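You operate a simulated robot arm through the tools that you are given. There is no shell and no other tool. Be economical: measure what you need, move in short steps, check, and stop when the job is done.

The job below is to be done with a simulated robot arm. You get a single attempt, and the scene is never put back.

TASK
Fill the rinse tub to its line and wash the brush out in it.
Fine: tap off, tub out from under the tap, brush back in its own tub.

It is judged by the outcome, as a careful person would: the job done as asked, and still so three seconds after it is handed in. It fails if anything else is knocked over, pushed out of place, dropped, spilled or broken.

THE ROBOT
A 6-joint arm with a two-finger parallel gripper, fixed in place. Base frame: the origin is at the foot of the arm, x ahead of it, y to its left, z up; the work surface is at about z = 0.75. Lengths are in m, angles in degrees, forces in N, time in s.
With the tool pointing down near the work surface it reaches from about 0.18 to 0.64 m from the base axis. Its first joint turns from -66.0 to 66.0 degrees. Payload 2.7 kg.
Tool frame: the origin (TCP) lies between the finger pads and is the grasp point; the fingertips stand 0.023 m ahead of it; z points along the fingers, y is the line along which they close. Largest opening 0.094 m; finger width 0.038, thickness 0.01; the body of the gripper, 0.054 by 0.096 m, starts 0.039 m behind the TCP.
Orientation is told as [roll, pitch, yaw] about the base's x, y, z axes, in that order, counted from this pose: with the fingers straight down and closing along the base's y, the tool's x points along the base's -x, its y along +y and its z along -z.

THE INTERFACE
- The arm moves only by the tool play_rows. Its argument "moves" is a list that holds one entry, the list of rows, each a list of 7 numbers: the gripper command, from -1 (shut) to 1 (fully open), values between in proportion, then the shift along the base's x, y, z in m, then the turn, a rotation vector about the base's x, y, z in rad. In form: [[[hand, tx, ty, tz, wx, wy, wz], ...]]. A call has 1 to 12 rows; each row is the pose to reach, as a shift and turn from the pose commanded when the call began. A row lasts 0.2 s, in which the tool goes at most 0.05 m and 8.6 degrees; a call with a longer step from one row to the next is refused whole, and so is a gripper value outside its range. Where a pose cannot be reached the arm comes as near as it can. A force on the tool above 70 N (or 10 N above the force at the start of the call, whichever is more), or a blocked arm, ends the call early, and 0.2 s more pass. Each finger travels about 0.045 m/s and halts on what it meets, pressing with about 35 N; the grip force reading is that of the motor and also rises with nothing between the fingers. The clock runs only during rows and for 0.2 s after the last one: add rows that repeat a pose to give the fingers time. It gives the time, the measured TCP pose, the force on the tool (base axes), the opening and the grip force at its end, in the units of the frame above (readings bear some noise).
- Cameras (640 x 400 px; columns grow to the right, rows downward): "scene" is fixed at [0.0891, -0.4604, 1.3808]; the picture's right is [0.51, -0.86, 0.00], its down [-0.65, -0.39, -0.66] and it looks along [0.56, 0.34, -0.75] (base axes); focal length 214 px, centre (320, 200). "wrist" rides on the gripper at [0.087, 0.016, -0.074] in the tool frame; the picture's right is [-0.18, 0.98, 0.00], its down [-0.58, -0.11, -0.81] and it looks along [-0.79, -0.15, 0.59] (tool axes); focal length 243 px, centre (320, 200). There is no depth. A picture from a camera that has moved, and an enlarged one, comes with that camera's place and axes in the base frame and with its lens.
- snapshot(camera): a new picture of that camera. The clock stands still meanwhile.
- close_up(camera, box): a new picture of the part [left, top, right, bottom] of that camera's present view, enlarged. The clock stands still meanwhile.
- job_done(): hands the job in; it is judged then, once.

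Work in short steps. Places have to be worked out from the pictures, the camera data and where the tool is seen: move nearer, look again, correct. Check each grasp and each placing, and mend what went wrong. You have 120 turns and 84 pictures in all, those below and enlarged ones among them. Open the gripper and draw the arm clear of the work before you hand the job in, unless the task says otherwise; then end with one line.

The tools are called after "Call:" by a JSON object that holds its "fn" and its "kwargs". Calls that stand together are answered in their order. play_rows: Moves the arm, as the interface text tells. Its arguments: {"type":"object","properties":{"moves":{"type":"array"}},"required":["moves"]} The other tools are called the same way: snapshot (camera) takes a picture; close_up (camera, box) takes an enlarged picture of a part of a camera's view; job_done () hands the job in.

At the start:

```text
time_s: 0.0
tcp_pos: [0.3593, -0.1195, 1.1832]
orientation: [0.1, 0.1, 0.0]
force: [0.4, -1.0, -0.8]
gripper_width: 0.0938
grasp_force: 0.0
```

scene: 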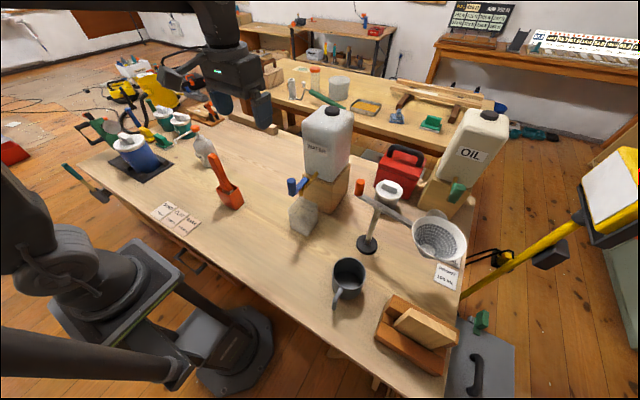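
wrist: 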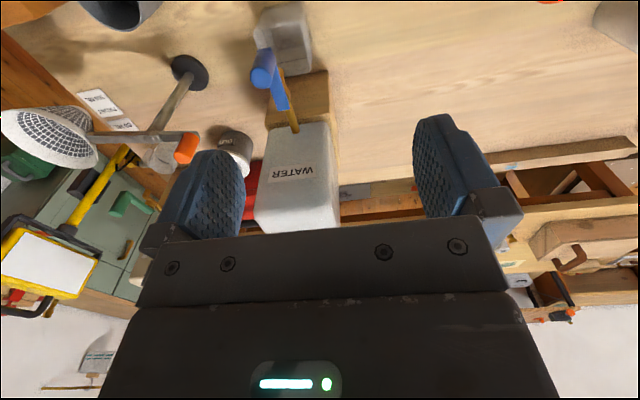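

I start by looking closer at the table areas: the water can with tap, and the brush/tubs at the left.

Call:
{"fn": "close_up", "kwargs": {"camera": "scene", "box": [260, 90, 420, 250]}}

Call:
{"fn": "close_up", "kwargs": {"camera": "scene", "box": [80, 90, 260, 240]}}

Call:
{"fn": "close_up", "kwargs": {"camera": "scene", "box": [320, 170, 500, 390]}}

```text
2.50 times, centred on (340, 170) of scene
camera zoom: at [0.0891, -0.4604, 1.3808], right [0.51, -0.86, 0.0], down [-0.65, -0.39, -0.66], along [0.56, 0.34, -0.75], focal length 536 px, centre (270, 275)
```

zoom: 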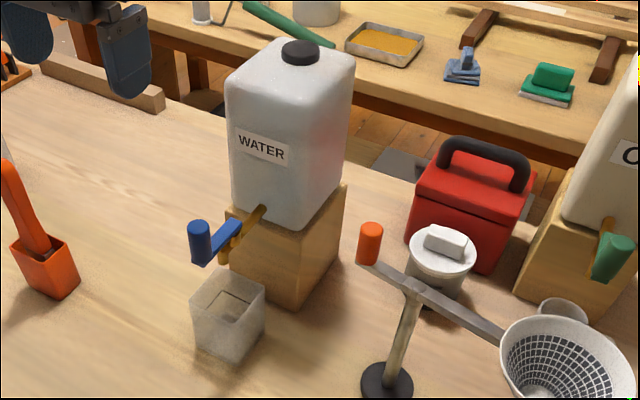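

```text
2.67 times, centred on (170, 165) of scene
camera zoom: at [0.0891, -0.4604, 1.3808], right [0.51, -0.86, 0.0], down [-0.65, -0.39, -0.66], along [0.56, 0.34, -0.75], focal length 572 px, centre (720, 293)
```

zoom: 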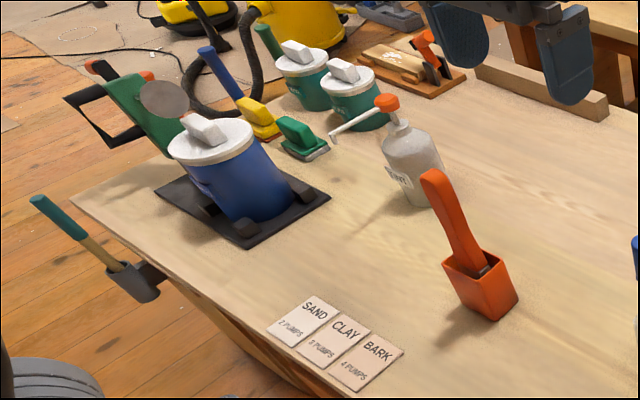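

```text
1.82 times, centred on (410, 280) of scene
camera zoom: at [0.0891, -0.4604, 1.3808], right [0.51, -0.86, 0.0], down [-0.65, -0.39, -0.66], along [0.56, 0.34, -0.75], focal length 390 px, centre (156, 54)
```

zoom: 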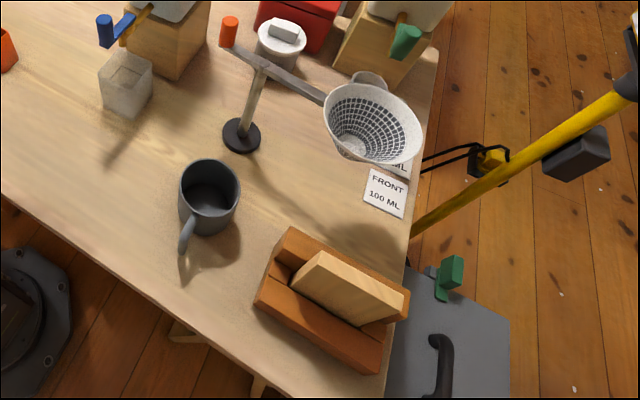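

The clear tub seems to stand near (0.436,-0.18) near the blue tap; the brush is in the orange tub near (0.36,0.10). I move lower and back to see the tap and tub with the wrist camera.

Call:
{"fn": "play_rows", "kwargs": {"moves": [[[1, -0.02, 0, -0.04, 0, 0, 0], [1, -0.04, 0, -0.08, 0, 0, 0], [1, -0.05, 0, -0.12, 0, 0, 0], [1, -0.06, 0, -0.16, 0, 0, 0], [1, -0.08, 0, -0.2, 0, 0, 0], [1, -0.09, 0, -0.22, 0, 0, 0]]]}}

Call:
{"fn": "snapshot", "kwargs": {"camera": "wrist"}}

```text
time_s: 1.4
tcp_pos: [0.2705, -0.1215, 0.9629]
orientation: [0.0, -0.1, 0.0]
force: [-0.6, -0.5, 0.5]
gripper_width: 0.0938
grasp_force: 0.1
```

```text
78 pictures are left
camera wrist: at [0.1846, -0.106, 1.0366], right [0.18, 0.98, 0.0], down [0.58, -0.11, 0.81], along [0.79, -0.15, -0.59], focal length 243 px, centre (320, 200)
```

wrist: 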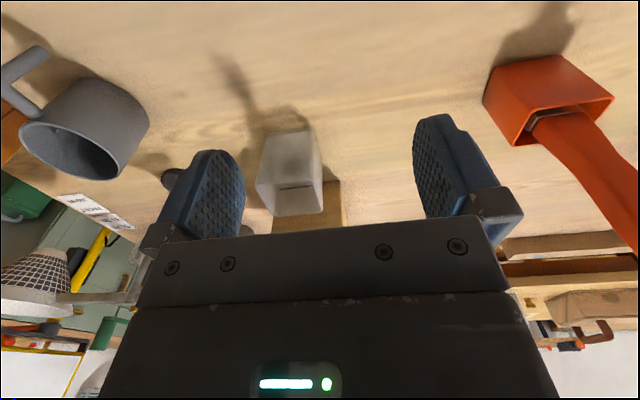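

The gripper body hides the tap from here. I go up a bit for a view with the tap.

Call:
{"fn": "play_rows", "kwargs": {"moves": [[[1, 0, -0.02, 0.04, 0, 0, 0], [1, 0, -0.04, 0.08, 0, 0, 0], [1, 0, -0.06, 0.12, 0, 0, 0]]]}}

Call:
{"fn": "close_up", "kwargs": {"camera": "wrist", "box": [220, 0, 420, 240]}}

Call:
{"fn": "close_up", "kwargs": {"camera": "scene", "box": [280, 150, 360, 250]}}

```text
time_s: 2.2
tcp_pos: [0.2738, -0.179, 1.0841]
orientation: [-0.1, 0.0, 0.1]
force: [-0.8, -0.7, -0.1]
gripper_width: 0.0942
grasp_force: 0.0
```

```text
1.67 times, centred on (320, 120) of wrist
camera zoom: at [0.187, -0.1635, 1.1588], right [0.18, 0.98, 0.0], down [0.58, -0.11, 0.81], along [0.79, -0.15, -0.59], focal length 404 px, centre (320, 333)
```

zoom: 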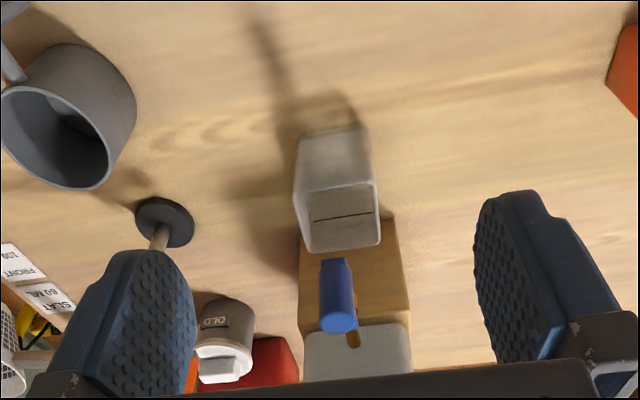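

```text
4.00 times, centred on (320, 200) of scene
camera zoom: at [0.0891, -0.4604, 1.3808], right [0.51, -0.86, 0.0], down [-0.65, -0.39, -0.66], along [0.56, 0.34, -0.75], focal length 858 px, centre (320, 200)
```

zoom: 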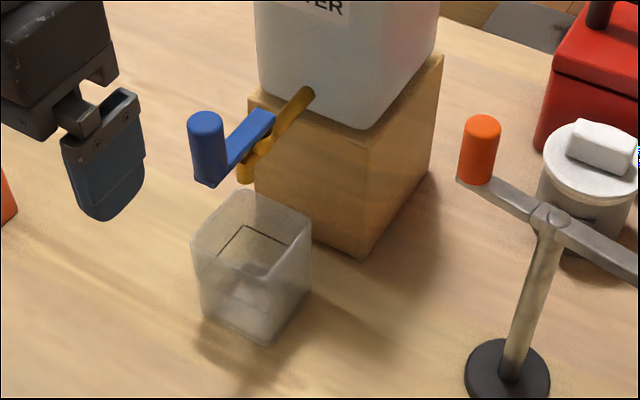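

Estimates: blue knob top about (0.393,-0.191,1.00), lever along x at z≈0.95, spout at about x 0.43. I want a side view to understand the tap, so I turn the wrist camera toward -y from the left side.

Call:
{"fn": "play_rows", "kwargs": {"moves": [[[1, 0.013, 0.02, 0, 0, 0, -0.14], [1, 0.026, 0.04, 0, 0, 0, -0.28], [1, 0.04, 0.06, 0, 0, 0, -0.42], [1, 0.053, 0.08, 0, 0, 0, -0.56], [1, 0.066, 0.1, 0, 0, 0, -0.7], [1, 0.08, 0.12, 0, 0, 0, -0.84], [1, 0.093, 0.14, 0, 0, 0, -0.98], [1, 0.106, 0.16, 0, 0, 0, -1.12], [1, 0.12, 0.18, -0.01, 0, 0, -1.26], [1, 0.133, 0.2, -0.02, 0, 0, -1.4], [1, 0.146, 0.22, -0.03, 0, 0, -1.53]]]}}

Call:
{"fn": "snapshot", "kwargs": {"camera": "wrist"}}

```text
time_s: 4.6
tcp_pos: [0.4179, 0.0398, 1.0553]
orientation: [0.0, 0.0, -87.8]
force: [-0.5, 0.5, -0.3]
gripper_width: 0.0941
grasp_force: 0.0
```

```text
75 pictures are left
camera wrist: at [0.4295, 0.1268, 1.1283], right [0.99, -0.15, 0.0], down [-0.09, -0.58, 0.81], along [-0.12, -0.8, -0.59], focal length 243 px, centre (320, 200)
```

wrist: 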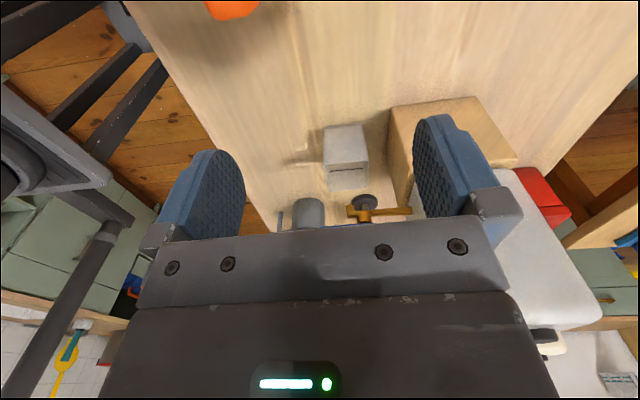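

Now I tilt the tool a little so that the camera looks more level and shows the tap.

Call:
{"fn": "play_rows", "kwargs": {"moves": [[[1, 0, 0.01, -0.01, -0.13, 0, 0], [1, 0, 0.02, -0.03, -0.26, 0, 0], [1, 0, 0.03, -0.05, -0.39, 0, 0]]]}}

Call:
{"fn": "snapshot", "kwargs": {"camera": "wrist"}}

Call:
{"fn": "close_up", "kwargs": {"camera": "wrist", "box": [250, 80, 430, 240]}}

```text
time_s: 5.4
tcp_pos: [0.4171, 0.0711, 1.004]
orientation: [-0.8, -22.5, -87.5]
force: [-0.7, 1.2, -0.1]
gripper_width: 0.094
grasp_force: 0.0
```

```text
74 pictures are left
camera wrist: at [0.4292, 0.1784, 1.0385], right [0.99, -0.13, 0.06], down [-0.09, -0.23, 0.97], along [-0.12, -0.96, -0.24], focal length 243 px, centre (320, 200)
```

wrist: 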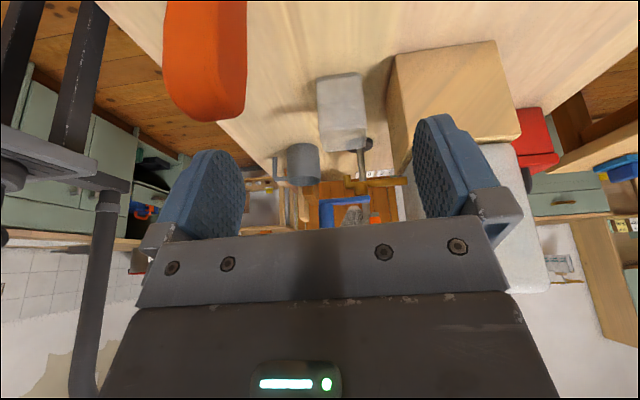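

```text
2.50 times, centred on (340, 160) of wrist
camera zoom: at [0.4292, 0.1784, 1.0385], right [0.99, -0.13, 0.06], down [-0.09, -0.23, 0.97], along [-0.12, -0.96, -0.24], focal length 606 px, centre (270, 300)
```

zoom: 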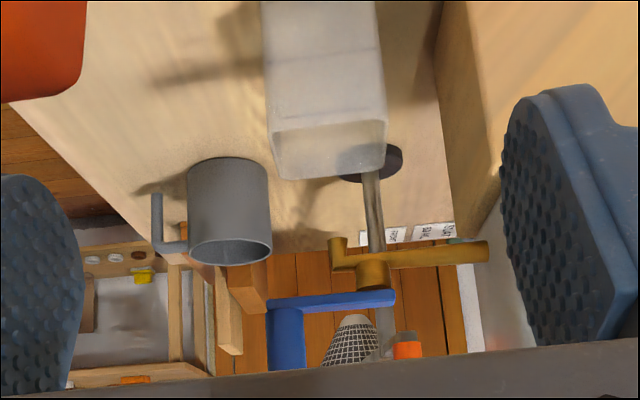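

The side view (upside down) is clear: the pipe has a spout at about (0.427,-0.19,0.91), a vertical valve stem at about x 0.449 and a lever pointing to -x with the knob at about (0.386,-0.19), z 0.955–1.0. The clear tub (rim z≈0.853, 7 cm wide) is already under the spout. I untilt and turn back.

Call:
{"fn": "play_rows", "kwargs": {"moves": [[[1, 0, 0, 0.03, 0.13, 0, 0], [1, 0, 0, 0.06, 0.26, 0, 0], [1, 0, 0, 0.1, 0.39, 0, 0]]]}}

Call:
{"fn": "play_rows", "kwargs": {"moves": [[[1, 0, -0.02, 0, 0, 0, 0.14], [1, 0, -0.04, 0, 0, 0, 0.28], [1, 0, -0.06, 0, 0, 0, 0.42], [1, -0.01, -0.08, 0, 0, 0, 0.56], [1, -0.02, -0.11, 0, 0, 0, 0.7], [1, -0.03, -0.14, 0, 0, 0, 0.84], [1, -0.035, -0.17, 0, 0, 0, 0.98], [1, -0.035, -0.2, 0, 0, 0, 1.12], [1, -0.035, -0.23, 0, 0, 0, 1.26], [1, -0.035, -0.25, 0, 0, 0, 1.4], [1, -0.035, -0.262, 0, 0, 0, 1.53]]]}}

Call:
{"fn": "snapshot", "kwargs": {"camera": "wrist"}}

Call:
{"fn": "close_up", "kwargs": {"camera": "scene", "box": [240, 110, 400, 250]}}

```text
time_s: 6.2
tcp_pos: [0.4199, 0.07, 1.1035]
orientation: [0.0, 0.1, -87.6]
force: [0.1, 0.4, -0.1]
gripper_width: 0.0941
grasp_force: 0.0
```

```text
time_s: 8.6
tcp_pos: [0.3831, -0.1925, 1.1031]
orientation: [-0.1, 0.0, 0.1]
force: [0.1, 0.2, 0.4]
gripper_width: 0.0941
grasp_force: 0.1
```

```text
72 pictures are left
camera wrist: at [0.2964, -0.1769, 1.1766], right [0.18, 0.98, 0.0], down [0.58, -0.11, 0.81], along [0.79, -0.15, -0.59], focal length 243 px, centre (320, 200)
```

wrist: 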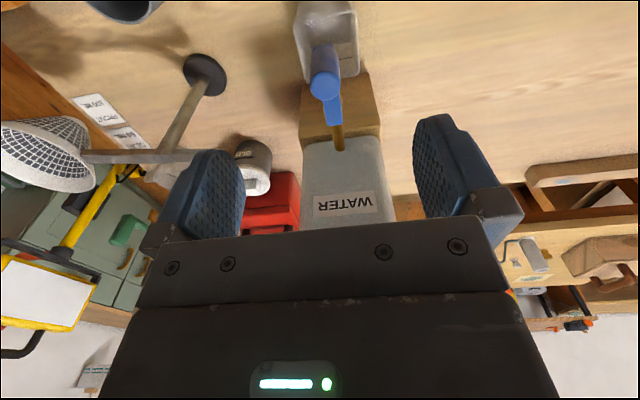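

```text
2.86 times, centred on (320, 180) of scene
camera zoom: at [0.0891, -0.4604, 1.3808], right [0.51, -0.86, 0.0], down [-0.65, -0.39, -0.66], along [0.56, 0.34, -0.75], focal length 613 px, centre (320, 257)
```

zoom: 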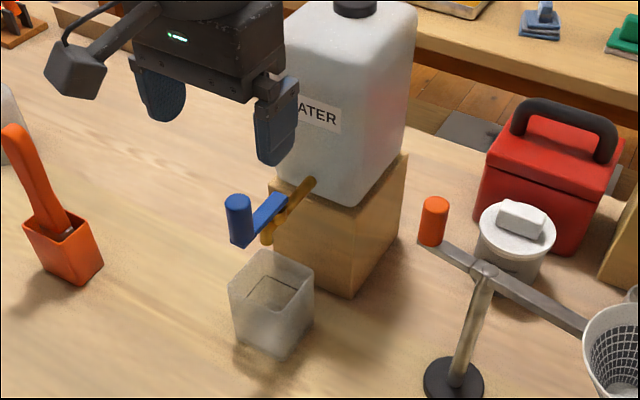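

Knob confirmed at about (0.390,-0.193). I descend straddling it with the fingers half open.

Call:
{"fn": "play_rows", "kwargs": {"moves": [[[0.2, 0.003, 0, -0.04, 0, 0, 0], [0.2, 0.005, 0, -0.075, 0, 0, 0], [0.2, 0.005, 0, -0.095, 0, 0, 0], [0.2, 0.005, 0, -0.113, 0, 0, 0], [0.2, 0.005, 0, -0.113, 0, 0, 0]]]}}

Call:
{"fn": "snapshot", "kwargs": {"camera": "wrist"}}

Call:
{"fn": "close_up", "kwargs": {"camera": "scene", "box": [260, 130, 380, 250]}}

```text
time_s: 9.8
tcp_pos: [0.3876, -0.1905, 0.9924]
orientation: [-0.1, -0.1, 0.1]
force: [0.1, -0.9, 0.4]
gripper_width: 0.0566
grasp_force: 0.1
```

```text
70 pictures are left
camera wrist: at [0.3014, -0.175, 1.0664], right [0.18, 0.98, 0.0], down [0.58, -0.11, 0.81], along [0.79, -0.15, -0.59], focal length 243 px, centre (320, 200)
```

wrist: 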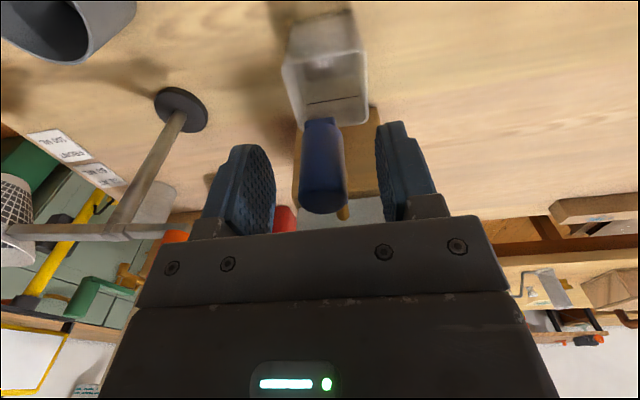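

```text
3.33 times, centred on (320, 190) of scene
camera zoom: at [0.0891, -0.4604, 1.3808], right [0.51, -0.86, 0.0], down [-0.65, -0.39, -0.66], along [0.56, 0.34, -0.75], focal length 715 px, centre (320, 233)
```

zoom: 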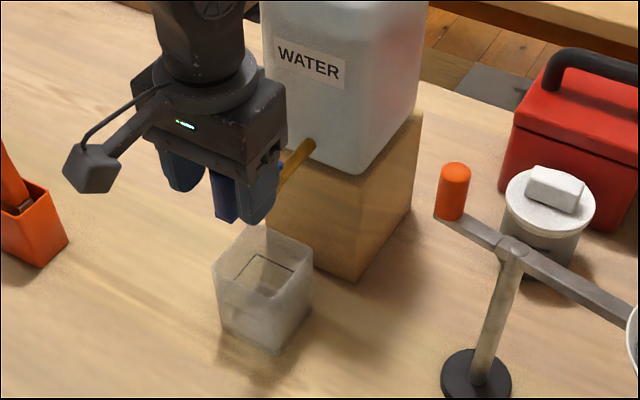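

The fingers straddle the knob. I narrow them and push the knob gently to +y along its arc, watching the force.

Call:
{"fn": "play_rows", "kwargs": {"moves": [[[-0.25, 0, 0, 0, 0, 0, 0], [-0.25, 0, 0, 0, 0, 0, 0], [-0.25, 0.001, 0.008, 0, 0, 0, 0], [-0.25, 0.002, 0.014, 0, 0, 0, 0]]]}}

Call:
{"fn": "close_up", "kwargs": {"camera": "scene", "box": [260, 130, 380, 250]}}

Call:
{"fn": "snapshot", "kwargs": {"camera": "wrist"}}

```text
time_s: 10.8
tcp_pos: [0.3893, -0.1799, 0.9915]
orientation: [-0.1, -0.1, -0.2]
force: [-2.6, -17.8, 5.1]
gripper_width: 0.0426
grasp_force: 8.5
```

```text
3.33 times, centred on (320, 190) of scene
camera zoom: at [0.0889, -0.4609, 1.3807], right [0.51, -0.86, 0.0], down [-0.65, -0.39, -0.66], along [0.56, 0.34, -0.75], focal length 715 px, centre (320, 233)
```

zoom: 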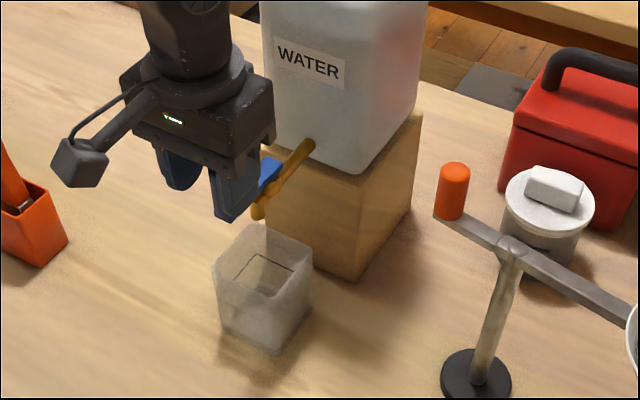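

```text
67 pictures are left
camera wrist: at [0.302, -0.1644, 1.0653], right [0.19, 0.98, 0.0], down [0.58, -0.11, 0.81], along [0.79, -0.15, -0.59], focal length 243 px, centre (320, 200)
```

wrist: 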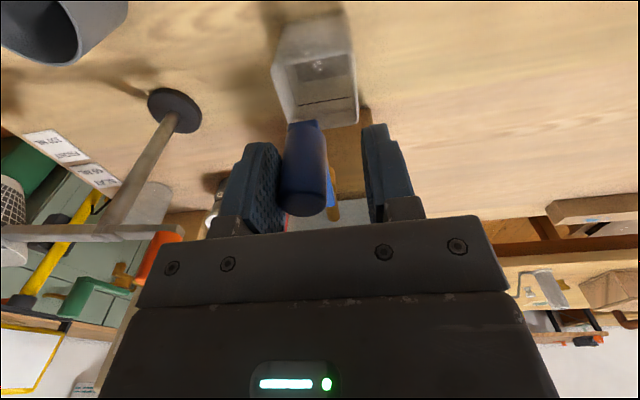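

The knob resists to +y (18 N with hardly any movement), so that is probably the closed stop. I try gently to -y.

Call:
{"fn": "play_rows", "kwargs": {"moves": [[[-0.25, 0, -0.014, 0, 0, 0, 0], [-0.25, 0, -0.02, 0, 0, 0, 0], [-0.25, 0, -0.026, 0, 0, 0, 0]]]}}

Call:
{"fn": "snapshot", "kwargs": {"camera": "wrist"}}

```text
time_s: 11.6
tcp_pos: [0.3898, -0.2038, 0.9912]
orientation: [0.0, 0.0, 0.1]
force: [-0.1, 0.6, 0.0]
gripper_width: 0.0355
grasp_force: 0.7
```

```text
66 pictures are left
camera wrist: at [0.3029, -0.1887, 1.0638], right [0.18, 0.98, 0.0], down [0.58, -0.11, 0.81], along [0.79, -0.15, -0.59], focal length 243 px, centre (320, 200)
```

wrist: 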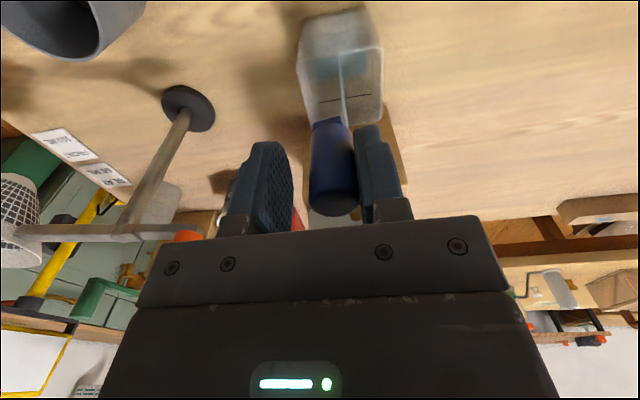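

Water is flowing with a small opening. I wait about 1 s and look at the level.

Call:
{"fn": "play_rows", "kwargs": {"moves": [[[-0.25, 0, 0, 0, 0, 0, 0], [-0.25, 0, 0, 0, 0, 0, 0], [-0.25, 0, 0, 0, 0, 0, 0], [-0.25, 0, 0, 0, 0, 0, 0], [-0.25, 0, 0, 0, 0, 0, 0]]]}}

Call:
{"fn": "close_up", "kwargs": {"camera": "wrist", "box": [270, 0, 410, 140]}}

Call:
{"fn": "close_up", "kwargs": {"camera": "scene", "box": [280, 170, 340, 250]}}

```text
time_s: 12.8
tcp_pos: [0.389, -0.2036, 0.9906]
orientation: [0.0, 0.1, 0.0]
force: [-0.8, 0.1, 1.1]
gripper_width: 0.0351
grasp_force: 0.0
```

```text
2.86 times, centred on (340, 70) of wrist
camera zoom: at [0.3028, -0.1888, 1.064], right [0.18, 0.98, 0.0], down [0.58, -0.11, 0.81], along [0.79, -0.15, -0.59], focal length 693 px, centre (263, 571)
```

zoom: 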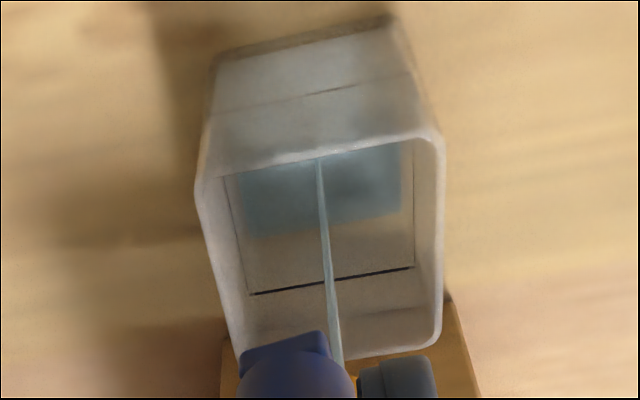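

```text
5.00 times, centred on (310, 210) of scene
camera zoom: at [0.0891, -0.4604, 1.3808], right [0.51, -0.86, 0.0], down [-0.65, -0.39, -0.66], along [0.56, 0.34, -0.75], focal length 1072 px, centre (370, 150)
```

zoom: 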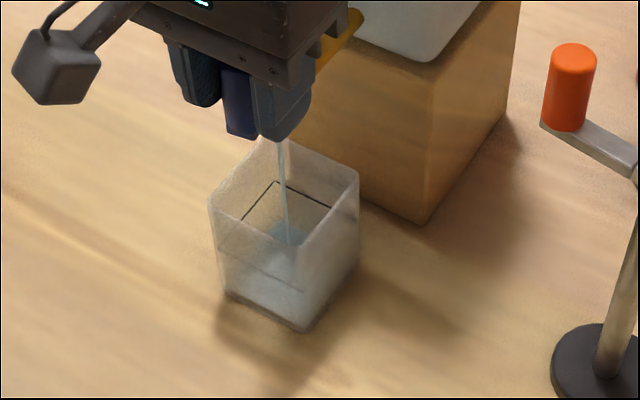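

The line ring inside the tub is well visible and the water is clearly below it. I wait another 1 s.

Call:
{"fn": "play_rows", "kwargs": {"moves": [[[-0.25, 0, 0, 0, 0, 0, 0], [-0.25, 0, 0, 0, 0, 0, 0], [-0.25, 0, 0, 0, 0, 0, 0], [-0.25, 0, 0, 0, 0, 0, 0], [-0.25, 0, 0, 0, 0, 0, 0]]]}}

Call:
{"fn": "close_up", "kwargs": {"camera": "wrist", "box": [270, 0, 410, 140]}}

```text
time_s: 14.0
tcp_pos: [0.3894, -0.204, 0.9906]
orientation: [0.0, 0.0, 0.0]
force: [0.0, -0.1, 0.1]
gripper_width: 0.0355
grasp_force: 0.1
```

```text
2.86 times, centred on (340, 70) of wrist
camera zoom: at [0.3028, -0.1888, 1.064], right [0.18, 0.98, 0.0], down [0.58, -0.11, 0.81], along [0.79, -0.15, -0.59], focal length 693 px, centre (263, 571)
```

zoom: 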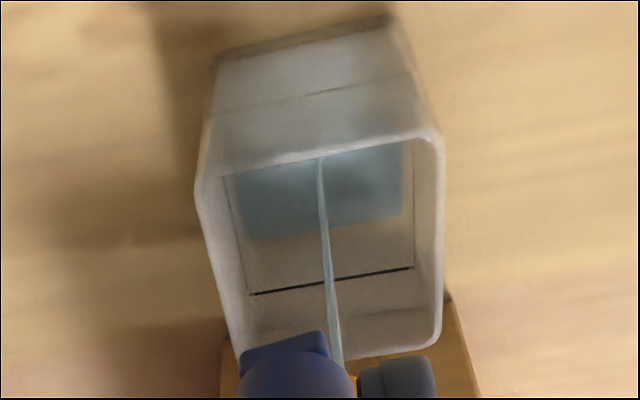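

The level rises only slowly, so I open the tap somewhat further.

Call:
{"fn": "play_rows", "kwargs": {"moves": [[[-0.25, 0.002, -0.01, 0, 0, 0, 0], [-0.25, 0.006, -0.02, 0, 0, 0, 0], [-0.25, 0.006, -0.02, 0, 0, 0, 0]]]}}

Call:
{"fn": "snapshot", "kwargs": {"camera": "wrist"}}

```text
time_s: 14.8
tcp_pos: [0.395, -0.2232, 0.991]
orientation: [0.0, -0.1, 0.0]
force: [0.9, 0.5, 0.5]
gripper_width: 0.0353
grasp_force: 0.2
```

```text
62 pictures are left
camera wrist: at [0.3079, -0.2082, 1.0643], right [0.18, 0.98, 0.0], down [0.58, -0.11, 0.81], along [0.79, -0.15, -0.59], focal length 243 px, centre (320, 200)
```

wrist: 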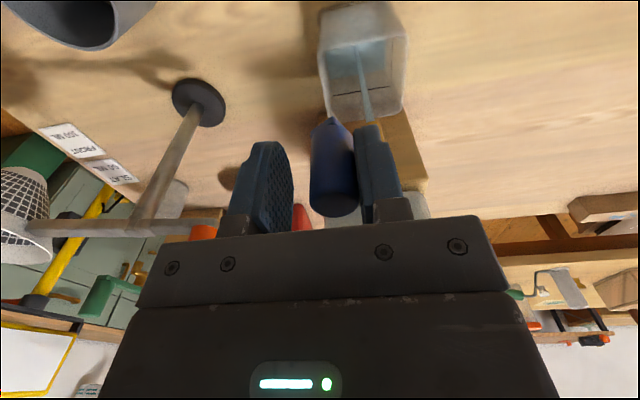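

The stream is thicker. I wait about 2.4 s and look.

Call:
{"fn": "play_rows", "kwargs": {"moves": [[[-0.25, 0, 0, 0, 0, 0, 0], [-0.25, 0, 0, 0, 0, 0, 0], [-0.25, 0, 0, 0, 0, 0, 0], [-0.25, 0, 0, 0, 0, 0, 0], [-0.25, 0, 0, 0, 0, 0, 0], [-0.25, 0, 0, 0, 0, 0, 0], [-0.25, 0, 0, 0, 0, 0, 0], [-0.25, 0, 0, 0, 0, 0, 0], [-0.25, 0, 0, 0, 0, 0, 0], [-0.25, 0, 0, 0, 0, 0, 0], [-0.25, 0, 0, 0, 0, 0, 0]]]}}

Call:
{"fn": "close_up", "kwargs": {"camera": "wrist", "box": [290, 0, 430, 140]}}

```text
time_s: 17.2
tcp_pos: [0.3933, -0.2226, 0.9905]
orientation: [-0.1, -0.1, 0.0]
force: [-0.1, -0.1, 1.1]
gripper_width: 0.0352
grasp_force: 0.0
```

```text
2.86 times, centred on (360, 70) of wrist
camera zoom: at [0.3078, -0.208, 1.0643], right [0.18, 0.98, 0.0], down [0.58, -0.11, 0.81], along [0.79, -0.15, -0.59], focal length 693 px, centre (206, 571)
```

zoom: 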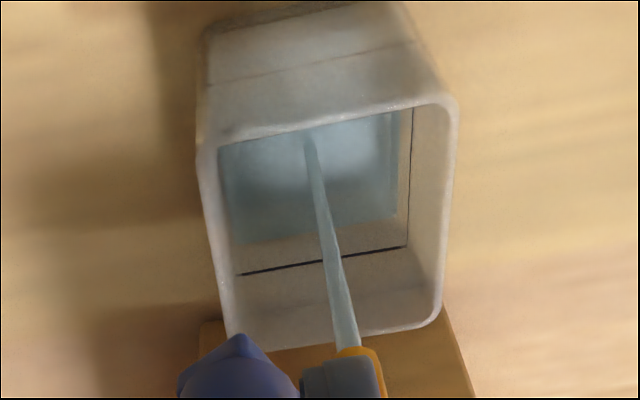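

The level is about halfway from before to the line. I wait another 1.4 s.

Call:
{"fn": "play_rows", "kwargs": {"moves": [[[-0.25, 0, 0, 0, 0, 0, 0], [-0.25, 0, 0, 0, 0, 0, 0], [-0.25, 0, 0, 0, 0, 0, 0], [-0.25, 0, 0, 0, 0, 0, 0], [-0.25, 0, 0, 0, 0, 0, 0], [-0.25, 0, 0, 0, 0, 0, 0]]]}}

Call:
{"fn": "close_up", "kwargs": {"camera": "wrist", "box": [310, 10, 410, 110]}}

```text
time_s: 18.6
tcp_pos: [0.3945, -0.2226, 0.9912]
orientation: [0.1, 0.0, 0.0]
force: [0.1, -0.3, 0.5]
gripper_width: 0.0358
grasp_force: 0.0
```

```text
4.00 times, centred on (360, 60) of wrist
camera zoom: at [0.3078, -0.208, 1.0643], right [0.18, 0.98, 0.0], down [0.58, -0.11, 0.81], along [0.79, -0.15, -0.59], focal length 970 px, centre (160, 760)
```

zoom: 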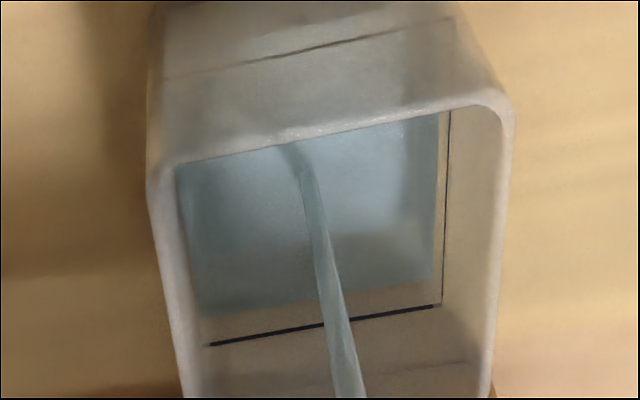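

Gap about 6 native pixels, falling about 3 px/s. I wait 1.0 s more.

Call:
{"fn": "play_rows", "kwargs": {"moves": [[[-0.25, 0, 0, 0, 0, 0, 0], [-0.25, 0, 0, 0, 0, 0, 0], [-0.25, 0, 0, 0, 0, 0, 0], [-0.25, 0, 0, 0, 0, 0, 0]]]}}

Call:
{"fn": "close_up", "kwargs": {"camera": "wrist", "box": [310, 10, 410, 110]}}

```text
time_s: 19.6
tcp_pos: [0.3945, -0.2237, 0.9915]
orientation: [0.0, 0.0, 0.0]
force: [0.8, 0.8, -0.2]
gripper_width: 0.0353
grasp_force: 0.0
```

```text
4.00 times, centred on (360, 60) of wrist
camera zoom: at [0.3078, -0.208, 1.0643], right [0.18, 0.98, 0.0], down [0.58, -0.11, 0.81], along [0.79, -0.15, -0.59], focal length 970 px, centre (160, 760)
```

zoom: 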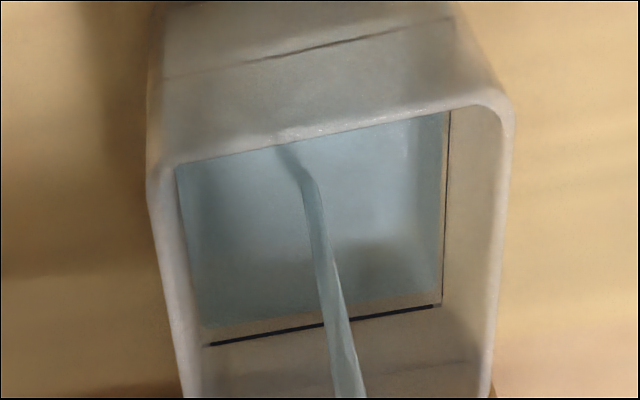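

Gap about 3.5 px; I hold 0.4 s more and then close the tap by pushing the knob to +y to its stop.

Call:
{"fn": "play_rows", "kwargs": {"moves": [[[-0.25, 0, 0, 0, 0, 0, 0], [-0.25, 0, 0, 0, 0, 0, 0], [-0.25, -0.001, 0.016, 0, 0, 0, 0], [-0.25, -0.005, 0.035, 0, 0, 0, 0], [-0.25, -0.006, 0.045, 0, 0, 0, 0]]]}}

Call:
{"fn": "close_up", "kwargs": {"camera": "wrist", "box": [260, 0, 380, 120]}}

```text
time_s: 20.8
tcp_pos: [0.3898, -0.1802, 0.9887]
orientation: [-0.3, -0.3, 0.1]
force: [2.5, -12.9, 2.3]
gripper_width: 0.0413
grasp_force: 6.2
```

```text
3.33 times, centred on (320, 60) of wrist
camera zoom: at [0.3026, -0.1652, 1.0626], right [0.18, 0.98, 0.0], down [0.58, -0.11, 0.81], along [0.79, -0.15, -0.59], focal length 809 px, centre (320, 667)
```

zoom: 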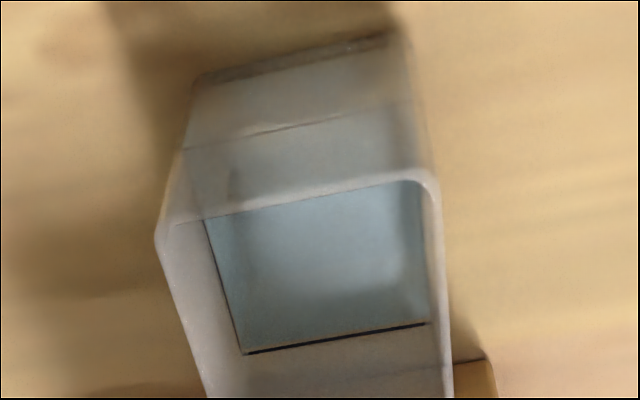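

Tap closed, no stream. I zoom in tightly to compare level and line.

Call:
{"fn": "close_up", "kwargs": {"camera": "wrist", "box": [280, 70, 350, 115]}}

Call:
{"fn": "close_up", "kwargs": {"camera": "scene", "box": [280, 180, 340, 240]}}

```text
8.89 times, centred on (315, 92) of wrist
camera zoom: at [0.3026, -0.1652, 1.0626], right [0.18, 0.98, 0.0], down [0.58, -0.11, 0.81], along [0.79, -0.15, -0.59], focal length 2157 px, centre (364, 1156)
```

zoom: 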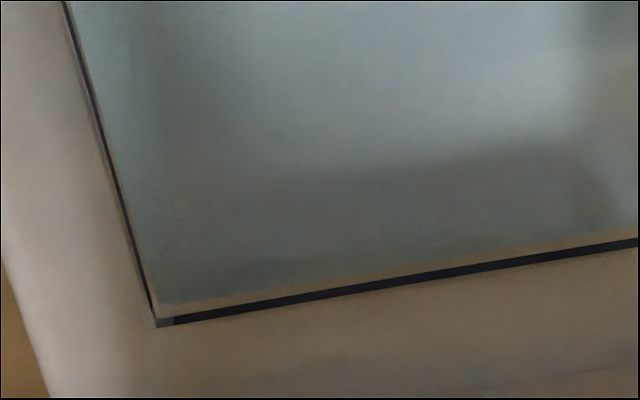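

```text
6.67 times, centred on (310, 210) of scene
camera zoom: at [0.0892, -0.4608, 1.3807], right [0.51, -0.86, 0.0], down [-0.65, -0.39, -0.66], along [0.56, 0.34, -0.75], focal length 1430 px, centre (387, 133)
```

zoom: 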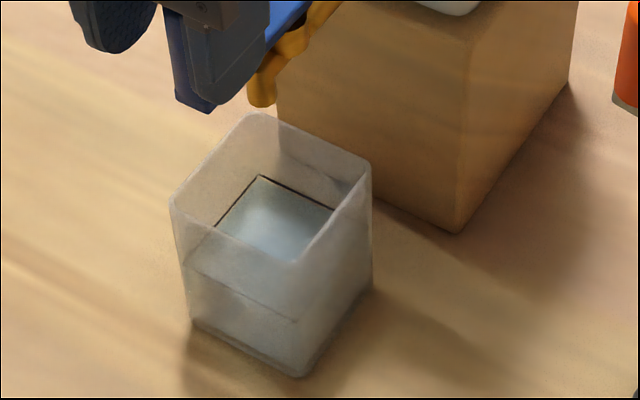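

The level is roughly 1–1.5 mm under the line. A short top-up with the small opening, then close again.

Call:
{"fn": "play_rows", "kwargs": {"moves": [[[-0.25, 0, -0.014, 0, 0, 0, 0], [-0.25, 0, -0.026, 0, 0, 0, 0], [-0.25, 0, -0.027, 0, 0, 0, 0], [-0.25, 0, -0.027, 0, 0, 0, 0], [-0.25, 0, -0.027, 0, 0, 0, 0], [-0.25, 0, -0.027, 0, 0, 0, 0], [-0.25, 0, -0.013, 0, 0, 0, 0], [-0.25, 0, 0, 0, 0, 0, 0]]]}}

Call:
{"fn": "close_up", "kwargs": {"camera": "wrist", "box": [280, 70, 350, 115]}}

```text
time_s: 22.6
tcp_pos: [0.3896, -0.1807, 0.9906]
orientation: [-0.2, 0.1, -0.2]
force: [0.7, -15.1, -3.0]
gripper_width: 0.0422
grasp_force: 8.0
```

```text
8.89 times, centred on (315, 92) of wrist
camera zoom: at [0.303, -0.1649, 1.0639], right [0.19, 0.98, 0.0], down [0.58, -0.11, 0.81], along [0.79, -0.15, -0.59], focal length 2157 px, centre (364, 1156)
```

zoom: 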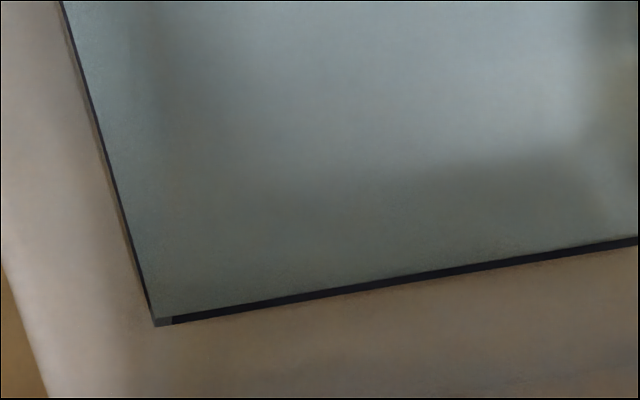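

Water is right at the line. I centre the fingers, open slightly, and rise off the knob, then check the lever.

Call:
{"fn": "play_rows", "kwargs": {"moves": [[[0.1, 0, -0.008, 0, 0, 0, 0], [0.1, 0, -0.01, 0, 0, 0, 0], [0.1, 0, -0.01, 0.03, 0, 0, 0], [0.1, 0, -0.01, 0.07, 0, 0, 0], [0.5, -0.04, -0.005, 0.09, 0, 0, 0], [1, -0.09, 0, 0.09, 0, 0, 0], [1, -0.13, 0, 0.07, 0, 0, 0]]]}}

Call:
{"fn": "snapshot", "kwargs": {"camera": "wrist"}}

Call:
{"fn": "close_up", "kwargs": {"camera": "scene", "box": [260, 130, 380, 250]}}

```text
refused: row 6 steps farther than a row can; nothing moved
```

```text
54 pictures are left
camera wrist: at [0.303, -0.1649, 1.0639], right [0.19, 0.98, 0.0], down [0.58, -0.11, 0.81], along [0.79, -0.15, -0.59], focal length 243 px, centre (320, 200)
```

wrist: 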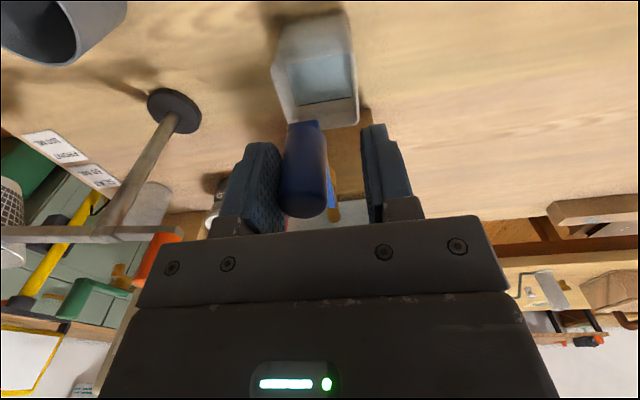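

```text
3.33 times, centred on (320, 190) of scene
camera zoom: at [0.0891, -0.4609, 1.3807], right [0.51, -0.86, 0.0], down [-0.65, -0.39, -0.66], along [0.56, 0.34, -0.75], focal length 715 px, centre (320, 233)
```

zoom: 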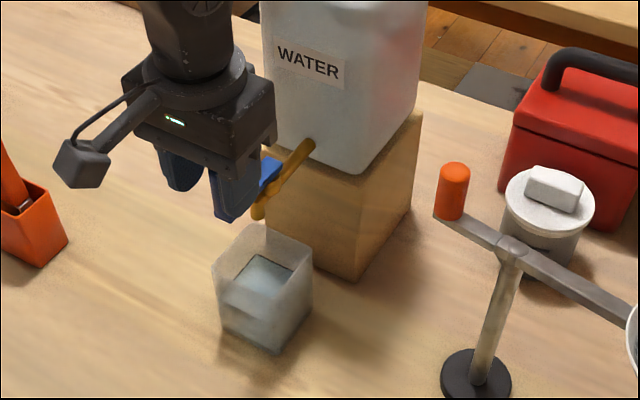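

A step was slightly too long; same retreat with smaller steps.

Call:
{"fn": "play_rows", "kwargs": {"moves": [[[0.1, 0, -0.008, 0, 0, 0, 0], [0.1, 0, -0.01, 0, 0, 0, 0], [0.1, 0, -0.01, 0.03, 0, 0, 0], [0.1, 0, -0.01, 0.07, 0, 0, 0], [0.5, -0.04, -0.005, 0.09, 0, 0, 0], [1, -0.08, 0, 0.09, 0, 0, 0], [1, -0.12, 0, 0.08, 0, 0, 0], [1, -0.15, 0, 0.05, 0, 0, 0]]]}}

Call:
{"fn": "close_up", "kwargs": {"camera": "scene", "box": [260, 130, 380, 250]}}

```text
time_s: 24.4
tcp_pos: [0.238, -0.1801, 1.0397]
orientation: [0.0, -0.1, 0.0]
force: [0.1, 0.2, -0.6]
gripper_width: 0.0942
grasp_force: 0.1
```

```text
3.33 times, centred on (320, 190) of scene
camera zoom: at [0.0891, -0.4604, 1.3808], right [0.51, -0.86, 0.0], down [-0.65, -0.39, -0.66], along [0.56, 0.34, -0.75], focal length 715 px, centre (320, 233)
```

zoom: 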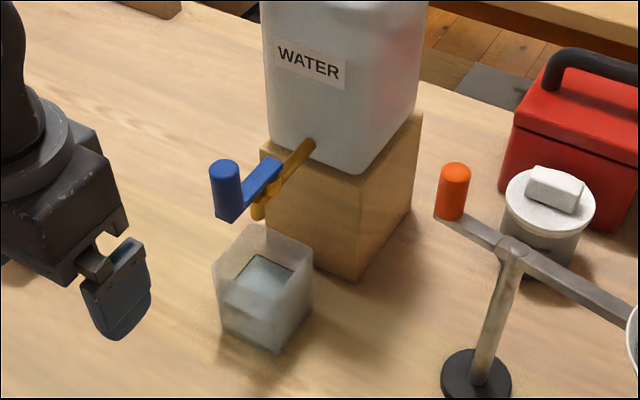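

Tap is off and undisturbed. Now I tilt the gripper 45° toward +x so it can grip the tub under the tap from the robot's side, and go to a pre-grasp point on that slanted line.

Call:
{"fn": "play_rows", "kwargs": {"moves": [[[1, 0.01, 0, -0.01, 0, -0.13, 0], [1, 0.02, 0, -0.02, 0, -0.26, 0], [1, 0.03, 0, -0.04, 0, -0.39, 0], [1, 0.04, 0, -0.06, 0, -0.52, 0], [1, 0.05, 0, -0.08, 0, -0.65, 0], [1, 0.06, 0, -0.1, 0, -0.785, 0], [1, 0.072, 0, -0.11, 0, -0.785, 0]]]}}

Call:
{"fn": "snapshot", "kwargs": {"camera": "scene"}}

Call:
{"fn": "snapshot", "kwargs": {"camera": "wrist"}}

```text
time_s: 26.0
tcp_pos: [0.3128, -0.1777, 0.9318]
orientation: [0.0, -45.1, 0.0]
force: [-0.6, 0.1, 0.6]
gripper_width: 0.0941
grasp_force: 0.1
```

```text
51 pictures are left
```

scene: 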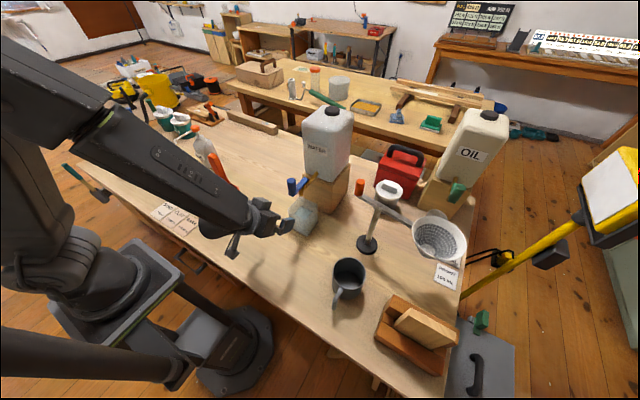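

```text
50 pictures are left
camera wrist: at [0.1982, -0.1625, 0.9214], right [0.13, 0.98, 0.13], down [-0.16, -0.11, 0.98], along [0.98, -0.15, 0.14], focal length 243 px, centre (320, 200)
```

wrist: 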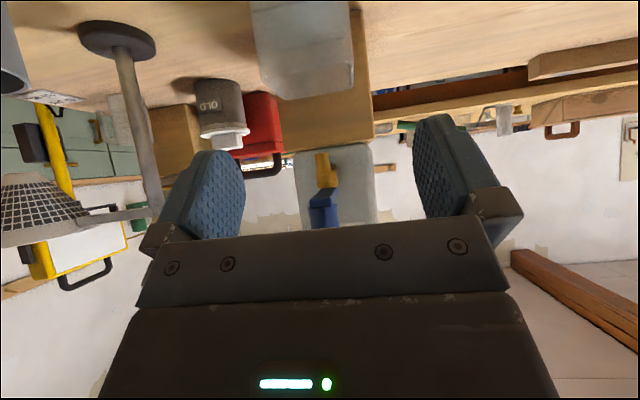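

Tub centre y reads about -0.184. I advance along the tool axis partway with a small y correction and check.

Call:
{"fn": "play_rows", "kwargs": {"moves": [[[1, 0.025, -0.003, -0.026, 0, 0, 0], [1, 0.045, -0.006, -0.047, 0, 0, 0], [1, 0.055, -0.006, -0.058, 0, 0, 0]]]}}

Call:
{"fn": "snapshot", "kwargs": {"camera": "wrist"}}

Call:
{"fn": "close_up", "kwargs": {"camera": "scene", "box": [240, 150, 360, 270]}}

```text
time_s: 26.8
tcp_pos: [0.3642, -0.183, 0.873]
orientation: [0.0, -45.0, 0.0]
force: [0.1, 0.5, 0.3]
gripper_width: 0.0941
grasp_force: 0.1
```

```text
49 pictures are left
camera wrist: at [0.2507, -0.1678, 0.8642], right [0.13, 0.98, 0.13], down [-0.16, -0.11, 0.98], along [0.98, -0.15, 0.14], focal length 243 px, centre (320, 200)
```

wrist: 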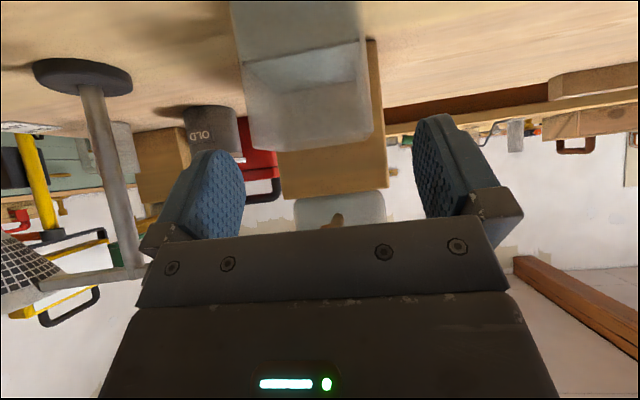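

```text
3.33 times, centred on (300, 210) of scene
camera zoom: at [0.0891, -0.4604, 1.3808], right [0.51, -0.86, 0.0], down [-0.65, -0.39, -0.66], along [0.56, 0.34, -0.75], focal length 715 px, centre (387, 167)
```

zoom: 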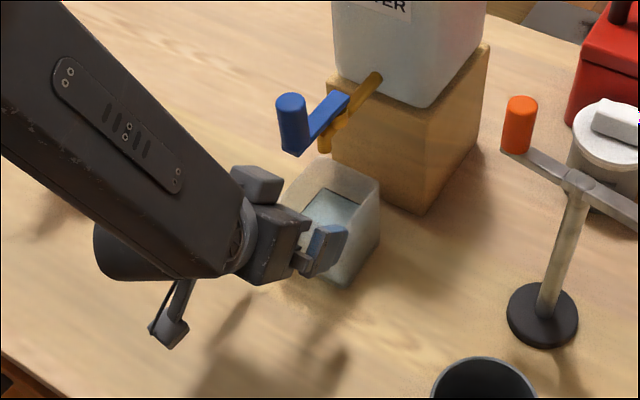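

Relative to the fingers the tub sits about 1 cm more to -y (centre about -0.191, matching the spout). I shift -0.008 in y first, then continue along the tool axis.

Call:
{"fn": "play_rows", "kwargs": {"moves": [[[1, -0.003, -0.008, 0.003, 0, 0, 0], [1, 0.008, -0.009, -0.01, 0, 0, 0], [1, 0.025, -0.009, -0.025, 0, 0, 0], [1, 0.042, -0.009, -0.04, 0, 0, 0]]]}}

Call:
{"fn": "snapshot", "kwargs": {"camera": "wrist"}}

Call:
{"fn": "close_up", "kwargs": {"camera": "scene", "box": [240, 150, 360, 270]}}

```text
time_s: 27.8
tcp_pos: [0.4072, -0.1922, 0.8324]
orientation: [-0.1, -45.0, 0.0]
force: [0.5, 0.3, -0.8]
gripper_width: 0.0941
grasp_force: 0.0
```

```text
47 pictures are left
camera wrist: at [0.2933, -0.1776, 0.8239], right [0.13, 0.98, 0.13], down [-0.16, -0.11, 0.98], along [0.98, -0.15, 0.14], focal length 243 px, centre (320, 200)
```

wrist: 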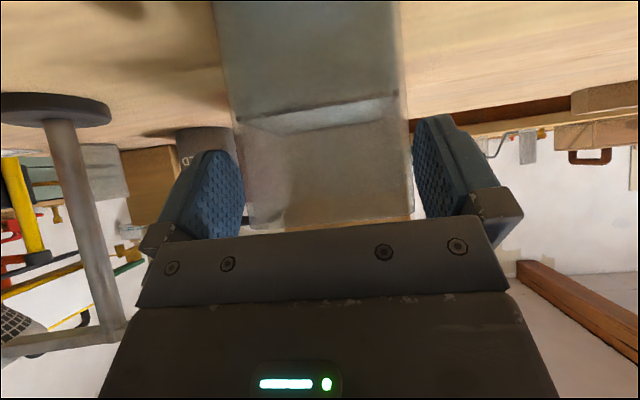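

```text
3.33 times, centred on (300, 210) of scene
camera zoom: at [0.0891, -0.4604, 1.3808], right [0.51, -0.86, 0.0], down [-0.65, -0.39, -0.66], along [0.56, 0.34, -0.75], focal length 715 px, centre (387, 167)
```

zoom: 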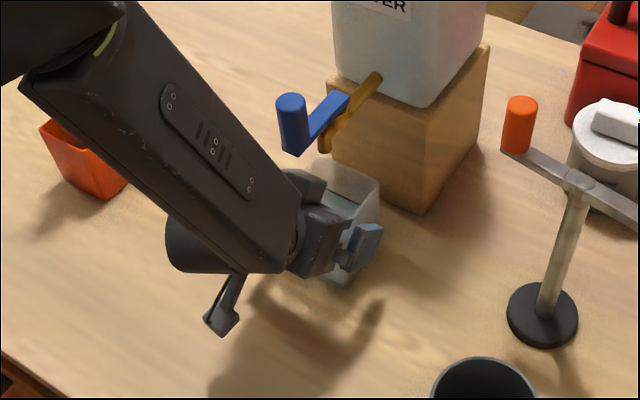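

Fingers straddle the tub. I close slowly.

Call:
{"fn": "play_rows", "kwargs": {"moves": [[[0.8, 0, 0, 0, 0, 0, 0], [0.65, 0, 0, 0, 0, 0, 0], [0.5, 0, 0, 0, 0, 0, 0], [0.4, 0, 0, 0, 0, 0, 0], [0.3, 0, 0, 0, 0, 0, 0], [0.3, 0, 0, 0, 0, 0, 0]]]}}

Call:
{"fn": "snapshot", "kwargs": {"camera": "wrist"}}

```text
time_s: 29.2
tcp_pos: [0.407, -0.1939, 0.834]
orientation: [0.0, -45.0, 0.1]
force: [0.8, -0.1, 0.1]
gripper_width: 0.075
grasp_force: 35.3
```

```text
45 pictures are left
camera wrist: at [0.2931, -0.1775, 0.824], right [0.13, 0.98, 0.13], down [-0.16, -0.11, 0.98], along [0.98, -0.15, 0.14], focal length 243 px, centre (320, 200)
```

wrist: 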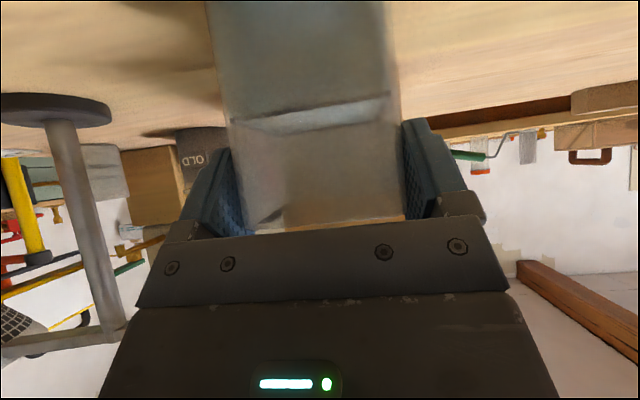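

Gripped at 75 mm with 35 N. I lift 8 mm gently.

Call:
{"fn": "play_rows", "kwargs": {"moves": [[[0.3, 0, 0, 0.003, 0, 0, 0], [0.3, 0, 0, 0.006, 0, 0, 0], [0.3, 0, 0, 0.009, 0, 0, 0], [0.3, -0.003, 0, 0.01, 0, 0, 0], [0.3, -0.008, 0, 0.01, 0, 0, 0], [0.3, -0.015, 0, 0.01, 0, 0, 0], [0.3, -0.022, 0, 0.01, 0, 0, 0], [0.3, -0.027, 0, 0.01, 0, 0, 0], [0.3, -0.03, 0, 0.01, 0, 0, 0]]]}}

Call:
{"fn": "close_up", "kwargs": {"camera": "scene", "box": [240, 150, 360, 270]}}

```text
time_s: 31.2
tcp_pos: [0.3793, -0.1937, 0.8452]
orientation: [-0.1, -45.3, 0.1]
force: [6.5, 1.1, 14.4]
gripper_width: 0.075
grasp_force: 34.9
```

```text
3.33 times, centred on (300, 210) of scene
camera zoom: at [0.0891, -0.4603, 1.3809], right [0.51, -0.86, 0.0], down [-0.65, -0.39, -0.66], along [0.56, 0.34, -0.75], focal length 715 px, centre (387, 167)
```

zoom: 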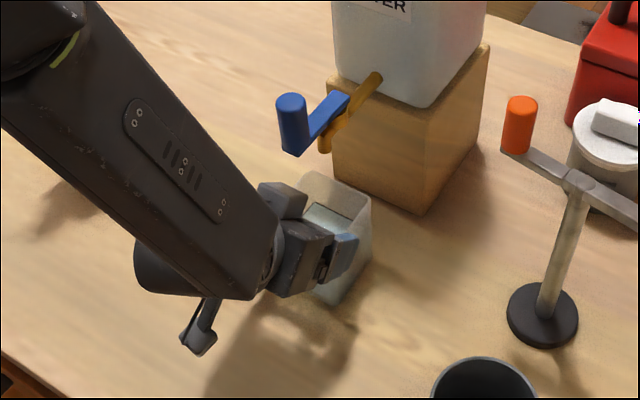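

The force reading (14 N up, 6.5 N along x) is odd; I look closer before going on.

Call:
{"fn": "snapshot", "kwargs": {"camera": "wrist"}}

Call:
{"fn": "snapshot", "kwargs": {"camera": "scene"}}

Call:
{"fn": "close_up", "kwargs": {"camera": "scene", "box": [275, 180, 335, 240]}}

```text
43 pictures are left
camera wrist: at [0.2659, -0.1778, 0.8338], right [0.13, 0.98, 0.13], down [-0.16, -0.11, 0.98], along [0.98, -0.15, 0.15], focal length 243 px, centre (320, 200)
```

wrist: 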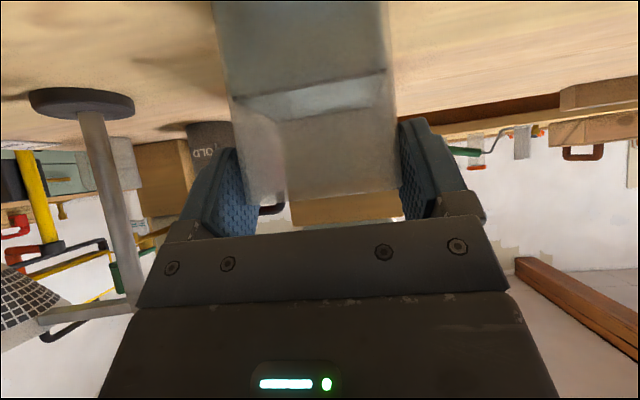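

```text
42 pictures are left
```

scene: 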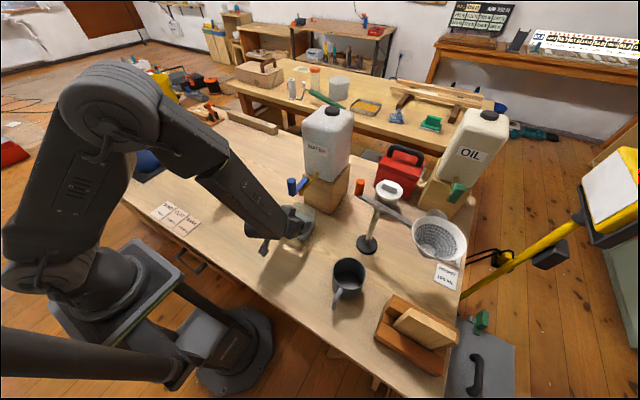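

```text
6.67 times, centred on (305, 210) of scene
camera zoom: at [0.0891, -0.4603, 1.3809], right [0.51, -0.86, 0.0], down [-0.65, -0.39, -0.66], along [0.56, 0.34, -0.75], focal length 1430 px, centre (420, 133)
```

zoom: 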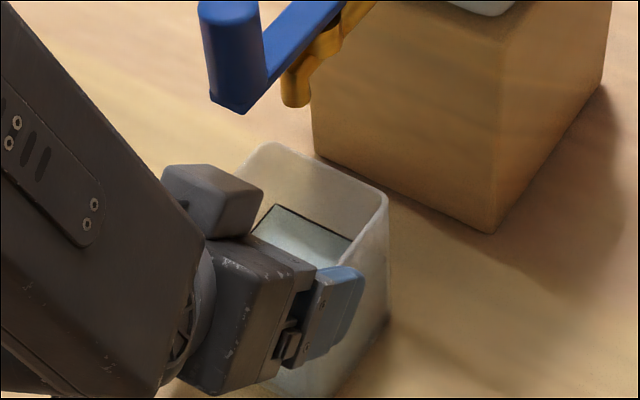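

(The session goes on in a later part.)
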